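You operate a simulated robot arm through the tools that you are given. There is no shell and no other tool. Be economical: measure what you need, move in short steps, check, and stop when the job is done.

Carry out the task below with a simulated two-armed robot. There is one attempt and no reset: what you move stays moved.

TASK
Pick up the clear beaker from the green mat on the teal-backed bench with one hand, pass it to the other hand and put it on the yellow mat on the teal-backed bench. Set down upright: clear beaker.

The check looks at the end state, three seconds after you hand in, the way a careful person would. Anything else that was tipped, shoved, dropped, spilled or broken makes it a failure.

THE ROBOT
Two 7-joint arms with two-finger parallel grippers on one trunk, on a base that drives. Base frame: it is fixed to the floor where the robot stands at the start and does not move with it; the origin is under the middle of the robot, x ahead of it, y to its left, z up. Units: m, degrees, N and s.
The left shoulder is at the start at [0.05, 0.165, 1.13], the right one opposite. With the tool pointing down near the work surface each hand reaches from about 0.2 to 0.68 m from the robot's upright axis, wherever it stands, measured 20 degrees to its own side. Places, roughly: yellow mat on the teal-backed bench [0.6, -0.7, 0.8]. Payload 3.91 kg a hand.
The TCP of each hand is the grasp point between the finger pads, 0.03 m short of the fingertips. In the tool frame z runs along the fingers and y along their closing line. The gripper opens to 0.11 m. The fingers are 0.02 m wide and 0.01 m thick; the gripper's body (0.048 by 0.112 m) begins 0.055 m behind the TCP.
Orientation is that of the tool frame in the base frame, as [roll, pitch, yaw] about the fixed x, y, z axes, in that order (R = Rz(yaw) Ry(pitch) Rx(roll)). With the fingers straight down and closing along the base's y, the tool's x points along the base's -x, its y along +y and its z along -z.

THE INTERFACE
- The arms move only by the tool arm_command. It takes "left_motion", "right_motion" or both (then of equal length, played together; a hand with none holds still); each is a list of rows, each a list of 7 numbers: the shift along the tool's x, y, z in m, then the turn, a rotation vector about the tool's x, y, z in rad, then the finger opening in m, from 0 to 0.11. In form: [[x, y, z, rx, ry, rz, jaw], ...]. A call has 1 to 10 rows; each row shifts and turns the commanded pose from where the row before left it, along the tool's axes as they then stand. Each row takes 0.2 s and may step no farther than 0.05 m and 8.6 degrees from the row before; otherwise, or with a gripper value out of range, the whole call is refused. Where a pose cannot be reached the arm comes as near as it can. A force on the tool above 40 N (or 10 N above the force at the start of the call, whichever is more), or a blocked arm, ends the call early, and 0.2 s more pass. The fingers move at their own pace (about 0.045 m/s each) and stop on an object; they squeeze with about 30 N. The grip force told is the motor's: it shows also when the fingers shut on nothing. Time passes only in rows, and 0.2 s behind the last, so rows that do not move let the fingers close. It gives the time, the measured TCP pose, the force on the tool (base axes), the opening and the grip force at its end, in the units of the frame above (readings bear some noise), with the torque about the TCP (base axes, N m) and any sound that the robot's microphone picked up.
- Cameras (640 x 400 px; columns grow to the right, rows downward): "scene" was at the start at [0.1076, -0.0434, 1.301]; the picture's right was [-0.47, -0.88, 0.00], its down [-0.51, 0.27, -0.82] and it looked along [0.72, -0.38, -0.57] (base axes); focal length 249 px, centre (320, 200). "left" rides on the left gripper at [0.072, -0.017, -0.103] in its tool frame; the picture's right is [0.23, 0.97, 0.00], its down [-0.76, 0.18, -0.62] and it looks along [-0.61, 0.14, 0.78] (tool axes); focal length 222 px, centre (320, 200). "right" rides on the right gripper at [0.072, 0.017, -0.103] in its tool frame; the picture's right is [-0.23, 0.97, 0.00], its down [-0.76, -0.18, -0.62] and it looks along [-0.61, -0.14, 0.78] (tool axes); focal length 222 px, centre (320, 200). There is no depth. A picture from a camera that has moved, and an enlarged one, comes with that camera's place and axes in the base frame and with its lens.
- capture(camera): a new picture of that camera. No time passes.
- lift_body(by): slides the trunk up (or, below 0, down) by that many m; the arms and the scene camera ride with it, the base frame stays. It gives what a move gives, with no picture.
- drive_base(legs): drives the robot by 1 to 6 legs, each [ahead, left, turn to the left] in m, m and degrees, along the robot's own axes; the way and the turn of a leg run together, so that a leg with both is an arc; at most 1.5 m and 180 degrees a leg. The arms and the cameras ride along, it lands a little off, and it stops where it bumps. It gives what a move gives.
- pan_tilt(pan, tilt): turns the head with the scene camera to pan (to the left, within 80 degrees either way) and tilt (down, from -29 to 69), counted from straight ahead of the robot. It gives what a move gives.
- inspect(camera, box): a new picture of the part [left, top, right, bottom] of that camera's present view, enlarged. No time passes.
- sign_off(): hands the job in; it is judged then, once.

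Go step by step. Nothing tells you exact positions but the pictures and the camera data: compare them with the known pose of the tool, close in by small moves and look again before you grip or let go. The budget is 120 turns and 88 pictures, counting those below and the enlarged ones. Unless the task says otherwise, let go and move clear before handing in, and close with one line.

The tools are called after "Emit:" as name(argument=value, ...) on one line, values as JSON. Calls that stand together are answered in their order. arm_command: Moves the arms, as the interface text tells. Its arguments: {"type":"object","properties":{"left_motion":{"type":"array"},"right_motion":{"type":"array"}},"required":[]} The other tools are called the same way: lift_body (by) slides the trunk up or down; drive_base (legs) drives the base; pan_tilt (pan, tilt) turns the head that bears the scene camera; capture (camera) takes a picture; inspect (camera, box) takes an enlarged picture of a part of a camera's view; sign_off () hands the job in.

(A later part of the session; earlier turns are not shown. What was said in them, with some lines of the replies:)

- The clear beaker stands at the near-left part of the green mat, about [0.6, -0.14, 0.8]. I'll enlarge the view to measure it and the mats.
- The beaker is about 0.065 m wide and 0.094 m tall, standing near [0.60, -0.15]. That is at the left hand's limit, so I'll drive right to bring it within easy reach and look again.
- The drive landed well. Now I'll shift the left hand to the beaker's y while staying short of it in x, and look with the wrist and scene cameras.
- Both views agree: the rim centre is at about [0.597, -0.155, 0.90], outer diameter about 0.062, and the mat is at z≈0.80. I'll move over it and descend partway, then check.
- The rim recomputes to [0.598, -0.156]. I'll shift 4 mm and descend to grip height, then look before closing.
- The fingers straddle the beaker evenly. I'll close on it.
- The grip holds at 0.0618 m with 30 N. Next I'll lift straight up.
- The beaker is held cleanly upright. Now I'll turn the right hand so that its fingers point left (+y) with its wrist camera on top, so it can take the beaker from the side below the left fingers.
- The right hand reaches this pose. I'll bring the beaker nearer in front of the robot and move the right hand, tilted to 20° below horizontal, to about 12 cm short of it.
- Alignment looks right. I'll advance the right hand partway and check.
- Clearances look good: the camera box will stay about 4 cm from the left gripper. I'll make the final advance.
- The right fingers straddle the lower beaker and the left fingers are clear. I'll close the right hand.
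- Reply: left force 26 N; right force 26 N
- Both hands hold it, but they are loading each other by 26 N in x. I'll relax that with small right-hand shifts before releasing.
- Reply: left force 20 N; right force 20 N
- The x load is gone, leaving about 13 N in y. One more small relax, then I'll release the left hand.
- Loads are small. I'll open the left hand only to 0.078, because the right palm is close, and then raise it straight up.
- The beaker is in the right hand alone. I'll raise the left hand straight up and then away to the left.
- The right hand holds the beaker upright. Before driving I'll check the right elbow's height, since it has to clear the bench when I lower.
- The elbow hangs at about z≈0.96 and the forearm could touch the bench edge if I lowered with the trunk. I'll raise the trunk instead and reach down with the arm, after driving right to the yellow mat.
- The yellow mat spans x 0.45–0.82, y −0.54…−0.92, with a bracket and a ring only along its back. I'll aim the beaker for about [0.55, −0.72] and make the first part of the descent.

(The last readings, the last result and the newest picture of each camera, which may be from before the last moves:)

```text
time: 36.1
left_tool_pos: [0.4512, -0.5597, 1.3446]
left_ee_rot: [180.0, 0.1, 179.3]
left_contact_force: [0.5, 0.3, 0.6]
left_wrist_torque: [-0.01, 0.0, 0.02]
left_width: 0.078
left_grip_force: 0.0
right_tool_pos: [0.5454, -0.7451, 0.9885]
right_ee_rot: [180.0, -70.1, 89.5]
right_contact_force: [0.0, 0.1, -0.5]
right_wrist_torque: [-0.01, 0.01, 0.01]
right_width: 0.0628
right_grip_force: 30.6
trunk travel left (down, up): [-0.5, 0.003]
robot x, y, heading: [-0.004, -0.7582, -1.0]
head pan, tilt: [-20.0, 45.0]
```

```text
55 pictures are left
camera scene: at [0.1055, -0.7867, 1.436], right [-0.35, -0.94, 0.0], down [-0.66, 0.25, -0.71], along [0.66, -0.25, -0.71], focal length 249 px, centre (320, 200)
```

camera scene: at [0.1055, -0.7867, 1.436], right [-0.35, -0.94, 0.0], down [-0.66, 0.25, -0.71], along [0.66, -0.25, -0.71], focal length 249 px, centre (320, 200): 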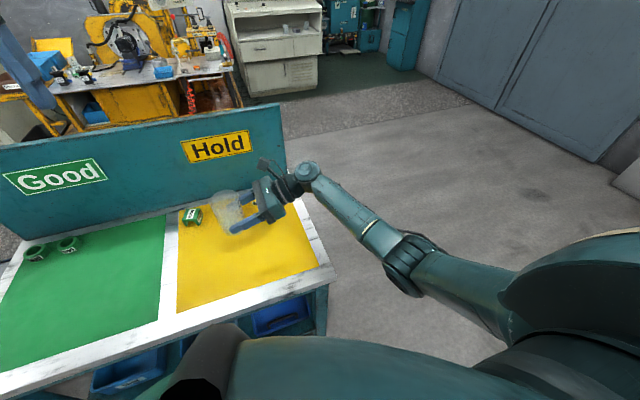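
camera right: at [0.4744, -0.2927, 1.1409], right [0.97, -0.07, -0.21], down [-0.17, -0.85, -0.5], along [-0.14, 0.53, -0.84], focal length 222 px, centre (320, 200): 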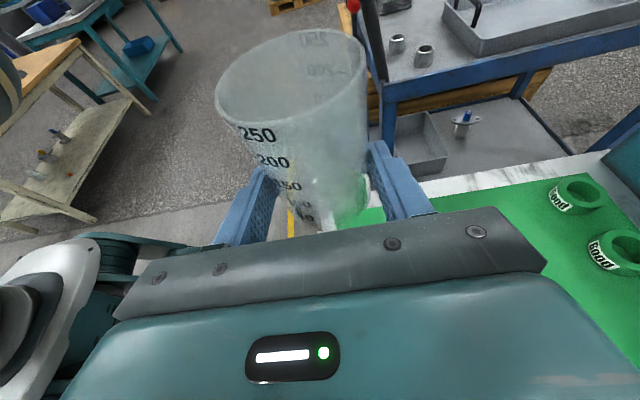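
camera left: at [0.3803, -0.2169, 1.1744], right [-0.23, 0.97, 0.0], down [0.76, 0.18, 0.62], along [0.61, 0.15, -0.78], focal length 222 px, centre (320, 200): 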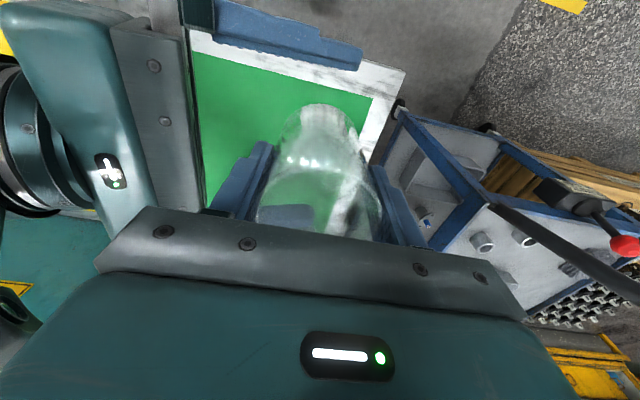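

The descent is clean and the elbow sits clear to the right of the bench. I'll go down another 10 cm and check.

Emit:
arm_command(right_motion=[[-0.0313, 0.001, 0.0113, 0, 0, 0, 0.05], [-0.0313, 0.001, 0.0113, 0, 0, 0, 0.05], [-0.0313, 0, 0.0113, 0, 0, 0, 0.05]])

Emit:
inspect(camera="scene", box=[160, 140, 400, 290])

Emit:
capture(camera="right")

Emit:
capture(camera="left")

```text
time: 36.9
left_tool_pos: [0.4507, -0.5592, 1.3465]
left_ee_rot: [180.0, 0.0, 179.3]
left_contact_force: [-0.1, -0.1, -0.5]
left_wrist_torque: [0.02, -0.01, -0.03]
left_width: 0.0777
left_grip_force: 0.1
right_tool_pos: [0.5463, -0.7432, 0.8855]
right_ee_rot: [179.9, -70.1, 89.5]
right_contact_force: [0.6, -0.8, -0.4]
right_wrist_torque: [0.03, 0.0, -0.01]
right_width: 0.0626
right_grip_force: 30.2
trunk travel left (down, up): [-0.5, 0.003]
robot x, y, heading: [-0.0019, -0.7563, -0.6]
head pan, tilt: [-20.0, 45.0]
```

```text
2.67 times, centred on (280, 215) of scene
camera zoom: at [0.1057, -0.7865, 1.436], right [-0.35, -0.94, 0.0], down [-0.66, 0.25, -0.71], along [0.66, -0.25, -0.71], focal length 663 px, centre (427, 160)
```

zoom: 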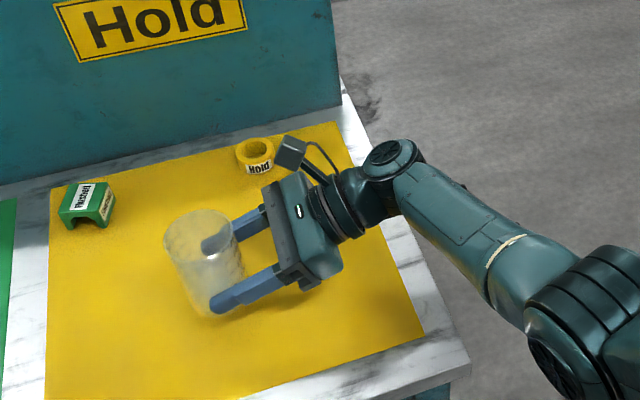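

```text
53 pictures are left
camera right: at [0.5633, -0.8136, 0.9899], right [0.97, -0.09, -0.21], down [-0.19, -0.84, -0.5], along [-0.14, 0.53, -0.84], focal length 222 px, centre (320, 200)
```

right: 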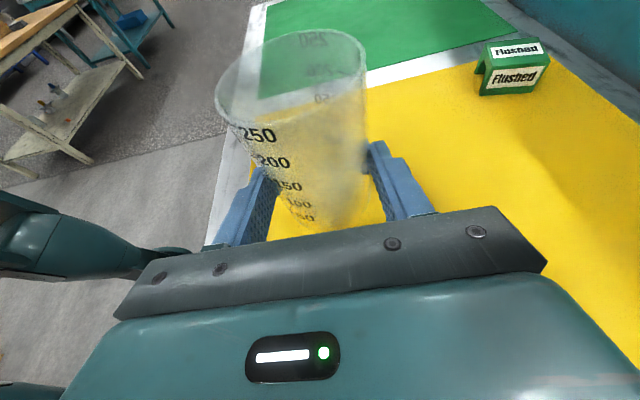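

```text
52 pictures are left
camera left: at [0.3797, -0.5749, 1.4483], right [-0.22, 0.98, 0.0], down [0.76, 0.17, 0.62], along [0.61, 0.13, -0.78], focal length 222 px, centre (320, 200)
```

left: 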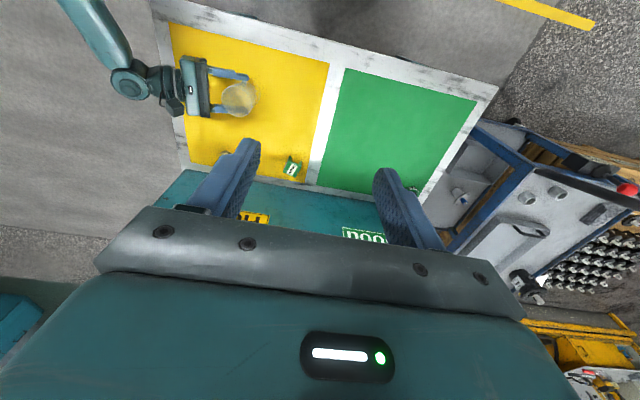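

The beaker base is about 4.5 cm above the mat in a clear area. I'll lower 4 cm, then creep to contact.

Emit:
arm_command(right_motion=[[-0.0188, 0, 0.0068, 0, 0, 0, 0.05], [-0.0141, 0, 0.0051, 0, 0, 0, 0.05], [-0.0047, 0, 0.0017, 0, 0, 0, 0.05], [0, 0, 0, 0, 0, 0, 0.05]])

Emit:
inspect(camera="scene", box=[200, 200, 328, 280])

```text
time: 37.9
left_tool_pos: [0.4521, -0.5589, 1.3464]
left_ee_rot: [180.0, 0.0, 179.2]
left_contact_force: [0.1, 0.2, -0.1]
left_wrist_torque: [0.0, -0.01, 0.0]
left_width: 0.0781
left_grip_force: 0.1
right_tool_pos: [0.537, -0.7401, 0.8533]
right_ee_rot: [179.9, -70.0, 89.5]
right_contact_force: [0.6, -0.4, -0.2]
right_wrist_torque: [-0.01, 0.0, 0.01]
right_width: 0.0625
right_grip_force: 29.9
right hand out of reach, approached as far as the arm can: row 2
trunk travel left (down, up): [-0.5, 0.003]
robot x, y, heading: [-0.0038, -0.7567, -0.7]
head pan, tilt: [-20.0, 45.0]
```

```text
5.00 times, centred on (264, 240) of scene
camera zoom: at [0.1051, -0.7868, 1.436], right [-0.35, -0.94, 0.0], down [-0.66, 0.25, -0.71], along [0.66, -0.25, -0.71], focal length 1244 px, centre (600, 0)
```

zoom: 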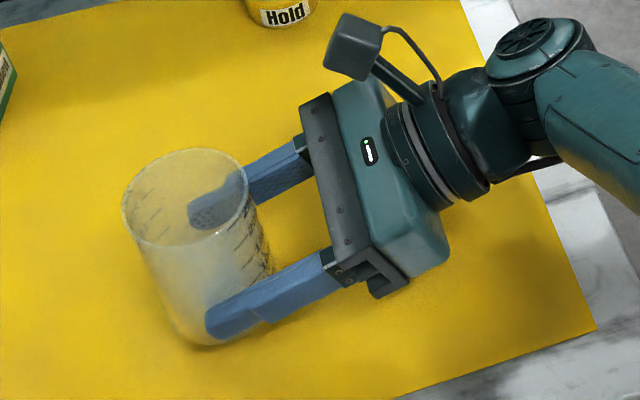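

The arm reached its limit at this extension, so I'll finish the descent with small trunk moves.

Emit:
lift_body(by=-0.009)

```text
time: 38.5
left_tool_pos: [0.4514, -0.559, 1.3359]
left_ee_rot: [-179.9, 0.0, 179.3]
left_contact_force: [-0.7, 0.4, -1.0]
left_wrist_torque: [0.02, 0.02, 0.03]
left_width: 0.0779
left_grip_force: 0.0
right_tool_pos: [0.5365, -0.7386, 0.8451]
right_ee_rot: [179.9, -70.1, 89.4]
right_contact_force: [0.7, 0.3, 0.6]
right_wrist_torque: [0.04, 0.0, 0.02]
right_width: 0.063
right_grip_force: 30.0
trunk travel left (down, up): [-0.491, 0.012]
robot x, y, heading: [0.0005, -0.7584, -0.4]
head pan, tilt: [-20.0, 45.0]
```

Emit:
lift_body(by=-0.004)

Emit:
inspect(camera="scene", box=[200, 200, 328, 280])

```text
time: 39.0
left_tool_pos: [0.451, -0.559, 1.3317]
left_ee_rot: [179.9, -0.1, 179.2]
left_contact_force: [0.6, 1.4, -0.3]
left_wrist_torque: [0.01, 0.01, 0.0]
left_width: 0.078
left_grip_force: 0.1
right_tool_pos: [0.5369, -0.7395, 0.841]
right_ee_rot: [179.9, -70.0, 89.4]
right_contact_force: [0.3, 0.1, -0.3]
right_wrist_torque: [-0.01, -0.01, -0.02]
right_width: 0.0627
right_grip_force: 29.6
trunk travel left (down, up): [-0.487, 0.016]
robot x, y, heading: [-0.0013, -0.7567, -0.5]
head pan, tilt: [-20.0, 45.0]
```

```text
5.00 times, centred on (264, 240) of scene
camera zoom: at [0.1052, -0.7867, 1.423], right [-0.35, -0.94, 0.0], down [-0.66, 0.25, -0.71], along [0.66, -0.25, -0.71], focal length 1244 px, centre (600, 0)
```

zoom: 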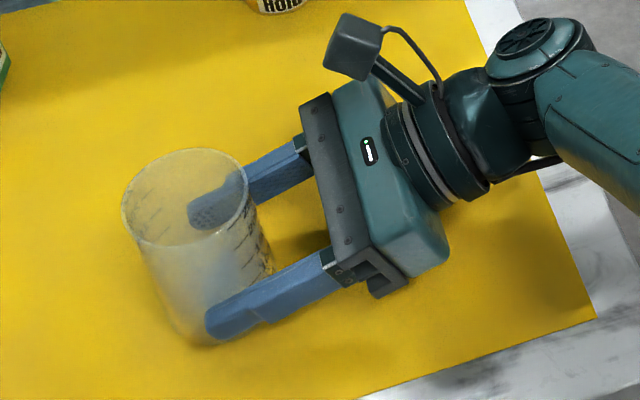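

No contact yet, so I'll creep down in 1.5 mm steps.

Emit:
lift_body(by=-0.0015)

Emit:
lift_body(by=-0.0015)

```text
time: 39.5
left_tool_pos: [0.452, -0.5605, 1.3301]
left_ee_rot: [-180.0, 0.0, 179.3]
left_contact_force: [-0.8, 0.0, -0.4]
left_wrist_torque: [-0.01, 0.01, 0.01]
left_width: 0.0782
left_grip_force: 0.1
right_tool_pos: [0.5369, -0.7402, 0.8393]
right_ee_rot: [-180.0, -70.1, 89.3]
right_contact_force: [0.3, -0.1, 0.2]
right_wrist_torque: [-0.05, 0.02, -0.01]
right_width: 0.0627
right_grip_force: 30.2
trunk travel left (down, up): [-0.486, 0.018]
robot x, y, heading: [0.0, -0.7585, -1.2]
head pan, tilt: [-20.0, 45.0]
```

```text
time: 40.1
left_tool_pos: [0.4507, -0.5598, 1.3301]
left_ee_rot: [-180.0, 0.1, 179.3]
left_contact_force: [-0.1, 0.2, 0.2]
left_wrist_torque: [0.0, 0.03, 0.0]
left_width: 0.0782
left_grip_force: 0.1
right_tool_pos: [0.537, -0.7407, 0.8388]
right_ee_rot: [-180.0, -70.1, 89.5]
right_contact_force: [0.8, 0.0, -1.3]
right_wrist_torque: [-0.02, -0.01, 0.01]
right_width: 0.0627
right_grip_force: 30.0
trunk travel left (down, up): [-0.484, 0.019]
robot x, y, heading: [-0.0015, -0.7565, -0.7]
head pan, tilt: [-20.0, 45.0]
```

Emit:
lift_body(by=-0.0015)

Emit:
lift_body(by=-0.0015)

```text
time: 40.6
left_tool_pos: [0.4497, -0.56, 1.3282]
left_ee_rot: [180.0, -0.1, 179.3]
left_contact_force: [0.1, 0.6, -0.3]
left_wrist_torque: [-0.02, 0.03, 0.02]
left_width: 0.0779
left_grip_force: 0.0
right_tool_pos: [0.5346, -0.7389, 0.837]
right_ee_rot: [179.7, -70.2, 89.6]
right_contact_force: [-2.5, -1.6, 6.1]
right_wrist_torque: [-0.03, 0.17, 0.02]
right_width: 0.0627
right_grip_force: 30.5
trunk travel left (down, up): [-0.482, 0.021]
robot x, y, heading: [-0.0003, -0.7569, -0.8]
head pan, tilt: [-20.0, 45.0]
```

```text
time: 41.1
left_tool_pos: [0.449, -0.5613, 1.3281]
left_ee_rot: [180.0, 0.2, 179.4]
left_contact_force: [0.1, -0.7, 0.6]
left_wrist_torque: [0.04, 0.01, -0.03]
left_width: 0.078
left_grip_force: 0.1
right_tool_pos: [0.536, -0.7404, 0.8365]
right_ee_rot: [179.4, -70.3, 90.0]
right_contact_force: [-1.9, -3.0, 14.0]
right_wrist_torque: [0.02, 0.32, 0.09]
right_width: 0.0624
right_grip_force: 30.2
trunk travel left (down, up): [-0.481, 0.022]
robot x, y, heading: [0.0026, -0.7577, -1.1]
head pan, tilt: [-20.0, 45.0]
```

It's in contact at 14 N, about where predicted. I'll ease up 1 mm and check the stance before opening.

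Emit:
lift_body(by=0.0015)

Emit:
inspect(camera="scene", box=[210, 215, 290, 275])

Emit:
inspect(camera="right", box=[180, 10, 480, 240])

```text
time: 41.6
left_tool_pos: [0.4502, -0.5598, 1.3281]
left_ee_rot: [180.0, 0.0, 179.2]
left_contact_force: [-0.1, 0.5, 0.0]
left_wrist_torque: [0.02, -0.01, -0.02]
left_width: 0.0779
left_grip_force: 0.1
right_tool_pos: [0.5357, -0.7401, 0.8368]
right_ee_rot: [179.6, -70.1, 89.8]
right_contact_force: [2.5, -0.4, 10.5]
right_wrist_torque: [0.25, 0.13, -0.06]
right_width: 0.0629
right_grip_force: 29.9
trunk travel left (down, up): [-0.482, 0.021]
robot x, y, heading: [0.0003, -0.7592, -0.5]
head pan, tilt: [-20.0, 45.0]
```

```text
6.67 times, centred on (250, 245) of scene
camera zoom: at [0.1044, -0.7868, 1.4186], right [-0.35, -0.94, 0.0], down [-0.66, 0.25, -0.71], along [0.66, -0.25, -0.71], focal length 1658 px, centre (787, -100)
```

zoom: 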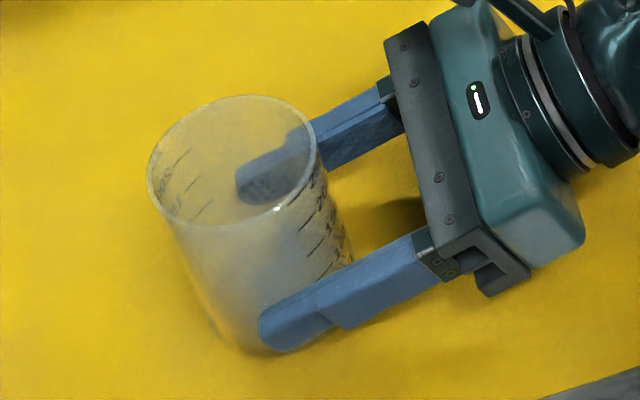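

```text
1.74 times, centred on (330, 125) of right
camera zoom: at [0.5527, -0.811, 0.9408], right [0.97, -0.09, -0.21], down [-0.19, -0.84, -0.5], along [-0.13, 0.53, -0.84], focal length 386 px, centre (303, 330)
```

zoom: 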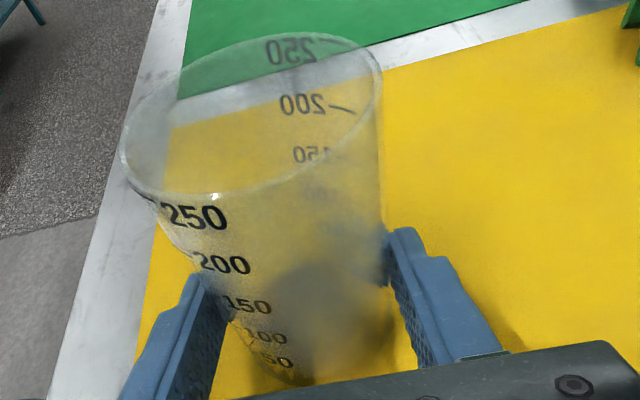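

The beaker stands upright at about [0.538, −0.72], well inside the yellow mat. I'll open the fingers.

Emit:
arm_command(right_motion=[[0, 0, 0, 0, 0, 0, 0.068], [0, 0, 0, 0, 0, 0, 0.075], [0, 0, 0, 0, 0, 0, 0.09], [0, 0, 0, 0, 0, 0, 0.11], [0, 0, 0, 0, 0, 0, 0.11], [0, 0, 0, 0, 0, 0, 0.11]])

Emit:
inspect(camera="scene", box=[200, 200, 328, 280])

Emit:
capture(camera="right")

```text
time: 43.0
left_tool_pos: [0.4507, -0.5594, 1.3277]
left_ee_rot: [-179.9, 0.0, 179.2]
left_contact_force: [-0.1, -0.3, -0.3]
left_wrist_torque: [0.0, 0.01, -0.03]
left_width: 0.078
left_grip_force: 0.0
right_tool_pos: [0.5362, -0.7399, 0.8367]
right_ee_rot: [180.0, -70.1, 89.5]
right_contact_force: [0.3, -0.2, 0.0]
right_wrist_torque: [-0.02, -0.03, 0.0]
right_width: 0.1099
right_grip_force: 0.1
trunk travel left (down, up): [-0.482, 0.021]
robot x, y, heading: [0.0006, -0.7585, -0.9]
head pan, tilt: [-20.0, 45.0]
```

```text
5.00 times, centred on (264, 240) of scene
camera zoom: at [0.1052, -0.7867, 1.4185], right [-0.35, -0.94, 0.0], down [-0.66, 0.25, -0.71], along [0.66, -0.25, -0.71], focal length 1244 px, centre (600, 0)
```

zoom: 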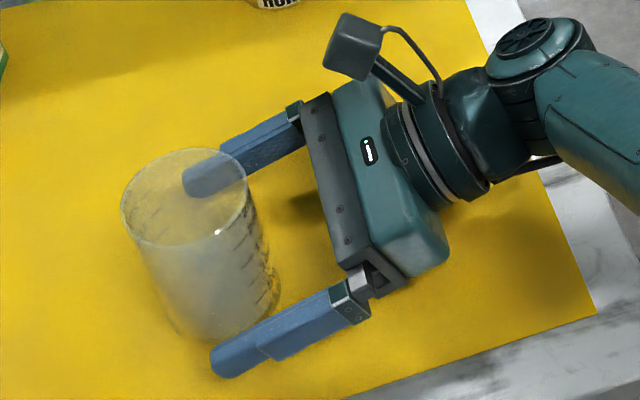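

```text
46 pictures are left
camera right: at [0.5529, -0.8111, 0.9399], right [0.97, -0.09, -0.21], down [-0.19, -0.84, -0.5], along [-0.14, 0.53, -0.84], focal length 222 px, centre (320, 200)
```

right: 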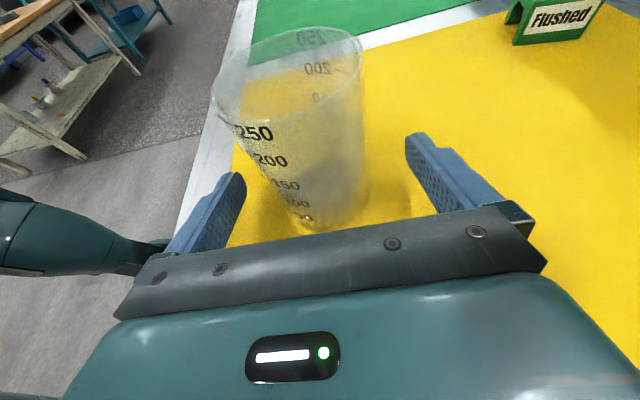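

The beaker stands free and the fingers are clear on both sides. I'll retreat along the fingers, backward and slightly up.

Emit:
arm_command(right_motion=[[0.003, 0, -0.01, 0, 0, 0, 0.11], [0.003, 0, -0.02, 0, 0, 0, 0.11], [0, 0, -0.025, 0, 0, 0, 0.11], [0, 0, -0.03, 0, 0, 0, 0.11], [0, 0, -0.03, 0, 0, 0, 0.11], [0, 0, -0.03, 0, 0, 0, 0.11]])

Emit:
capture(camera="scene")

Emit:
capture(camera="right")

```text
time: 44.4
left_tool_pos: [0.4508, -0.5593, 1.3276]
left_ee_rot: [-180.0, 0.0, 179.2]
left_contact_force: [0.5, -0.5, 0.0]
left_wrist_torque: [-0.01, 0.02, -0.02]
left_width: 0.0781
left_grip_force: 0.0
right_tool_pos: [0.5374, -0.8729, 0.8906]
right_ee_rot: [-179.9, -70.1, 89.3]
right_contact_force: [-0.2, -0.1, 0.0]
right_wrist_torque: [0.0, 0.02, 0.01]
right_width: 0.1102
right_grip_force: 0.2
trunk travel left (down, up): [-0.482, 0.021]
robot x, y, heading: [-0.0019, -0.7568, -0.6]
head pan, tilt: [-20.0, 45.0]
```

```text
45 pictures are left
camera scene: at [0.1051, -0.7871, 1.4185], right [-0.35, -0.94, 0.0], down [-0.66, 0.25, -0.71], along [0.66, -0.25, -0.71], focal length 249 px, centre (320, 200)
```

scene: 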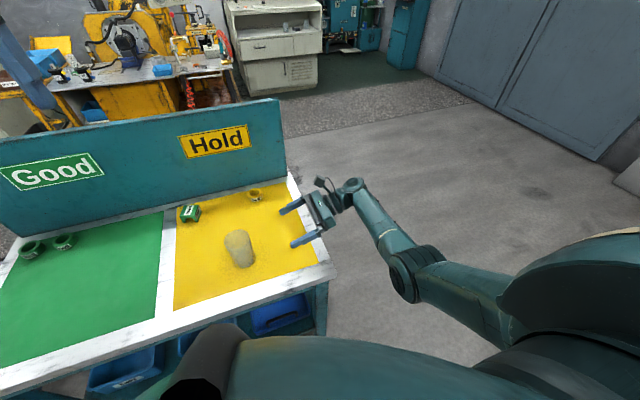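

```text
44 pictures are left
camera right: at [0.5535, -0.9444, 0.9934], right [0.97, -0.09, -0.21], down [-0.19, -0.84, -0.5], along [-0.14, 0.53, -0.84], focal length 222 px, centre (320, 200)
```

right: 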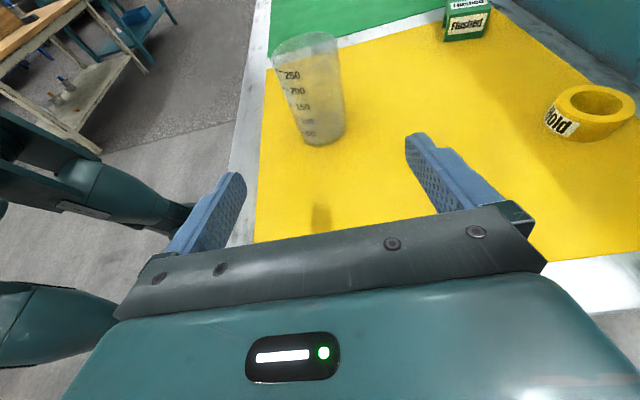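

The beaker stands upright on the yellow mat. Both hands are clear and nothing else has moved, so I'm handing in.

Emit:
sign_off()

```text
The job is handed in.
```

The clear beaker was picked up with the left hand, passed to the right hand and set upright on the yellow mat. Both hands are clear of it.
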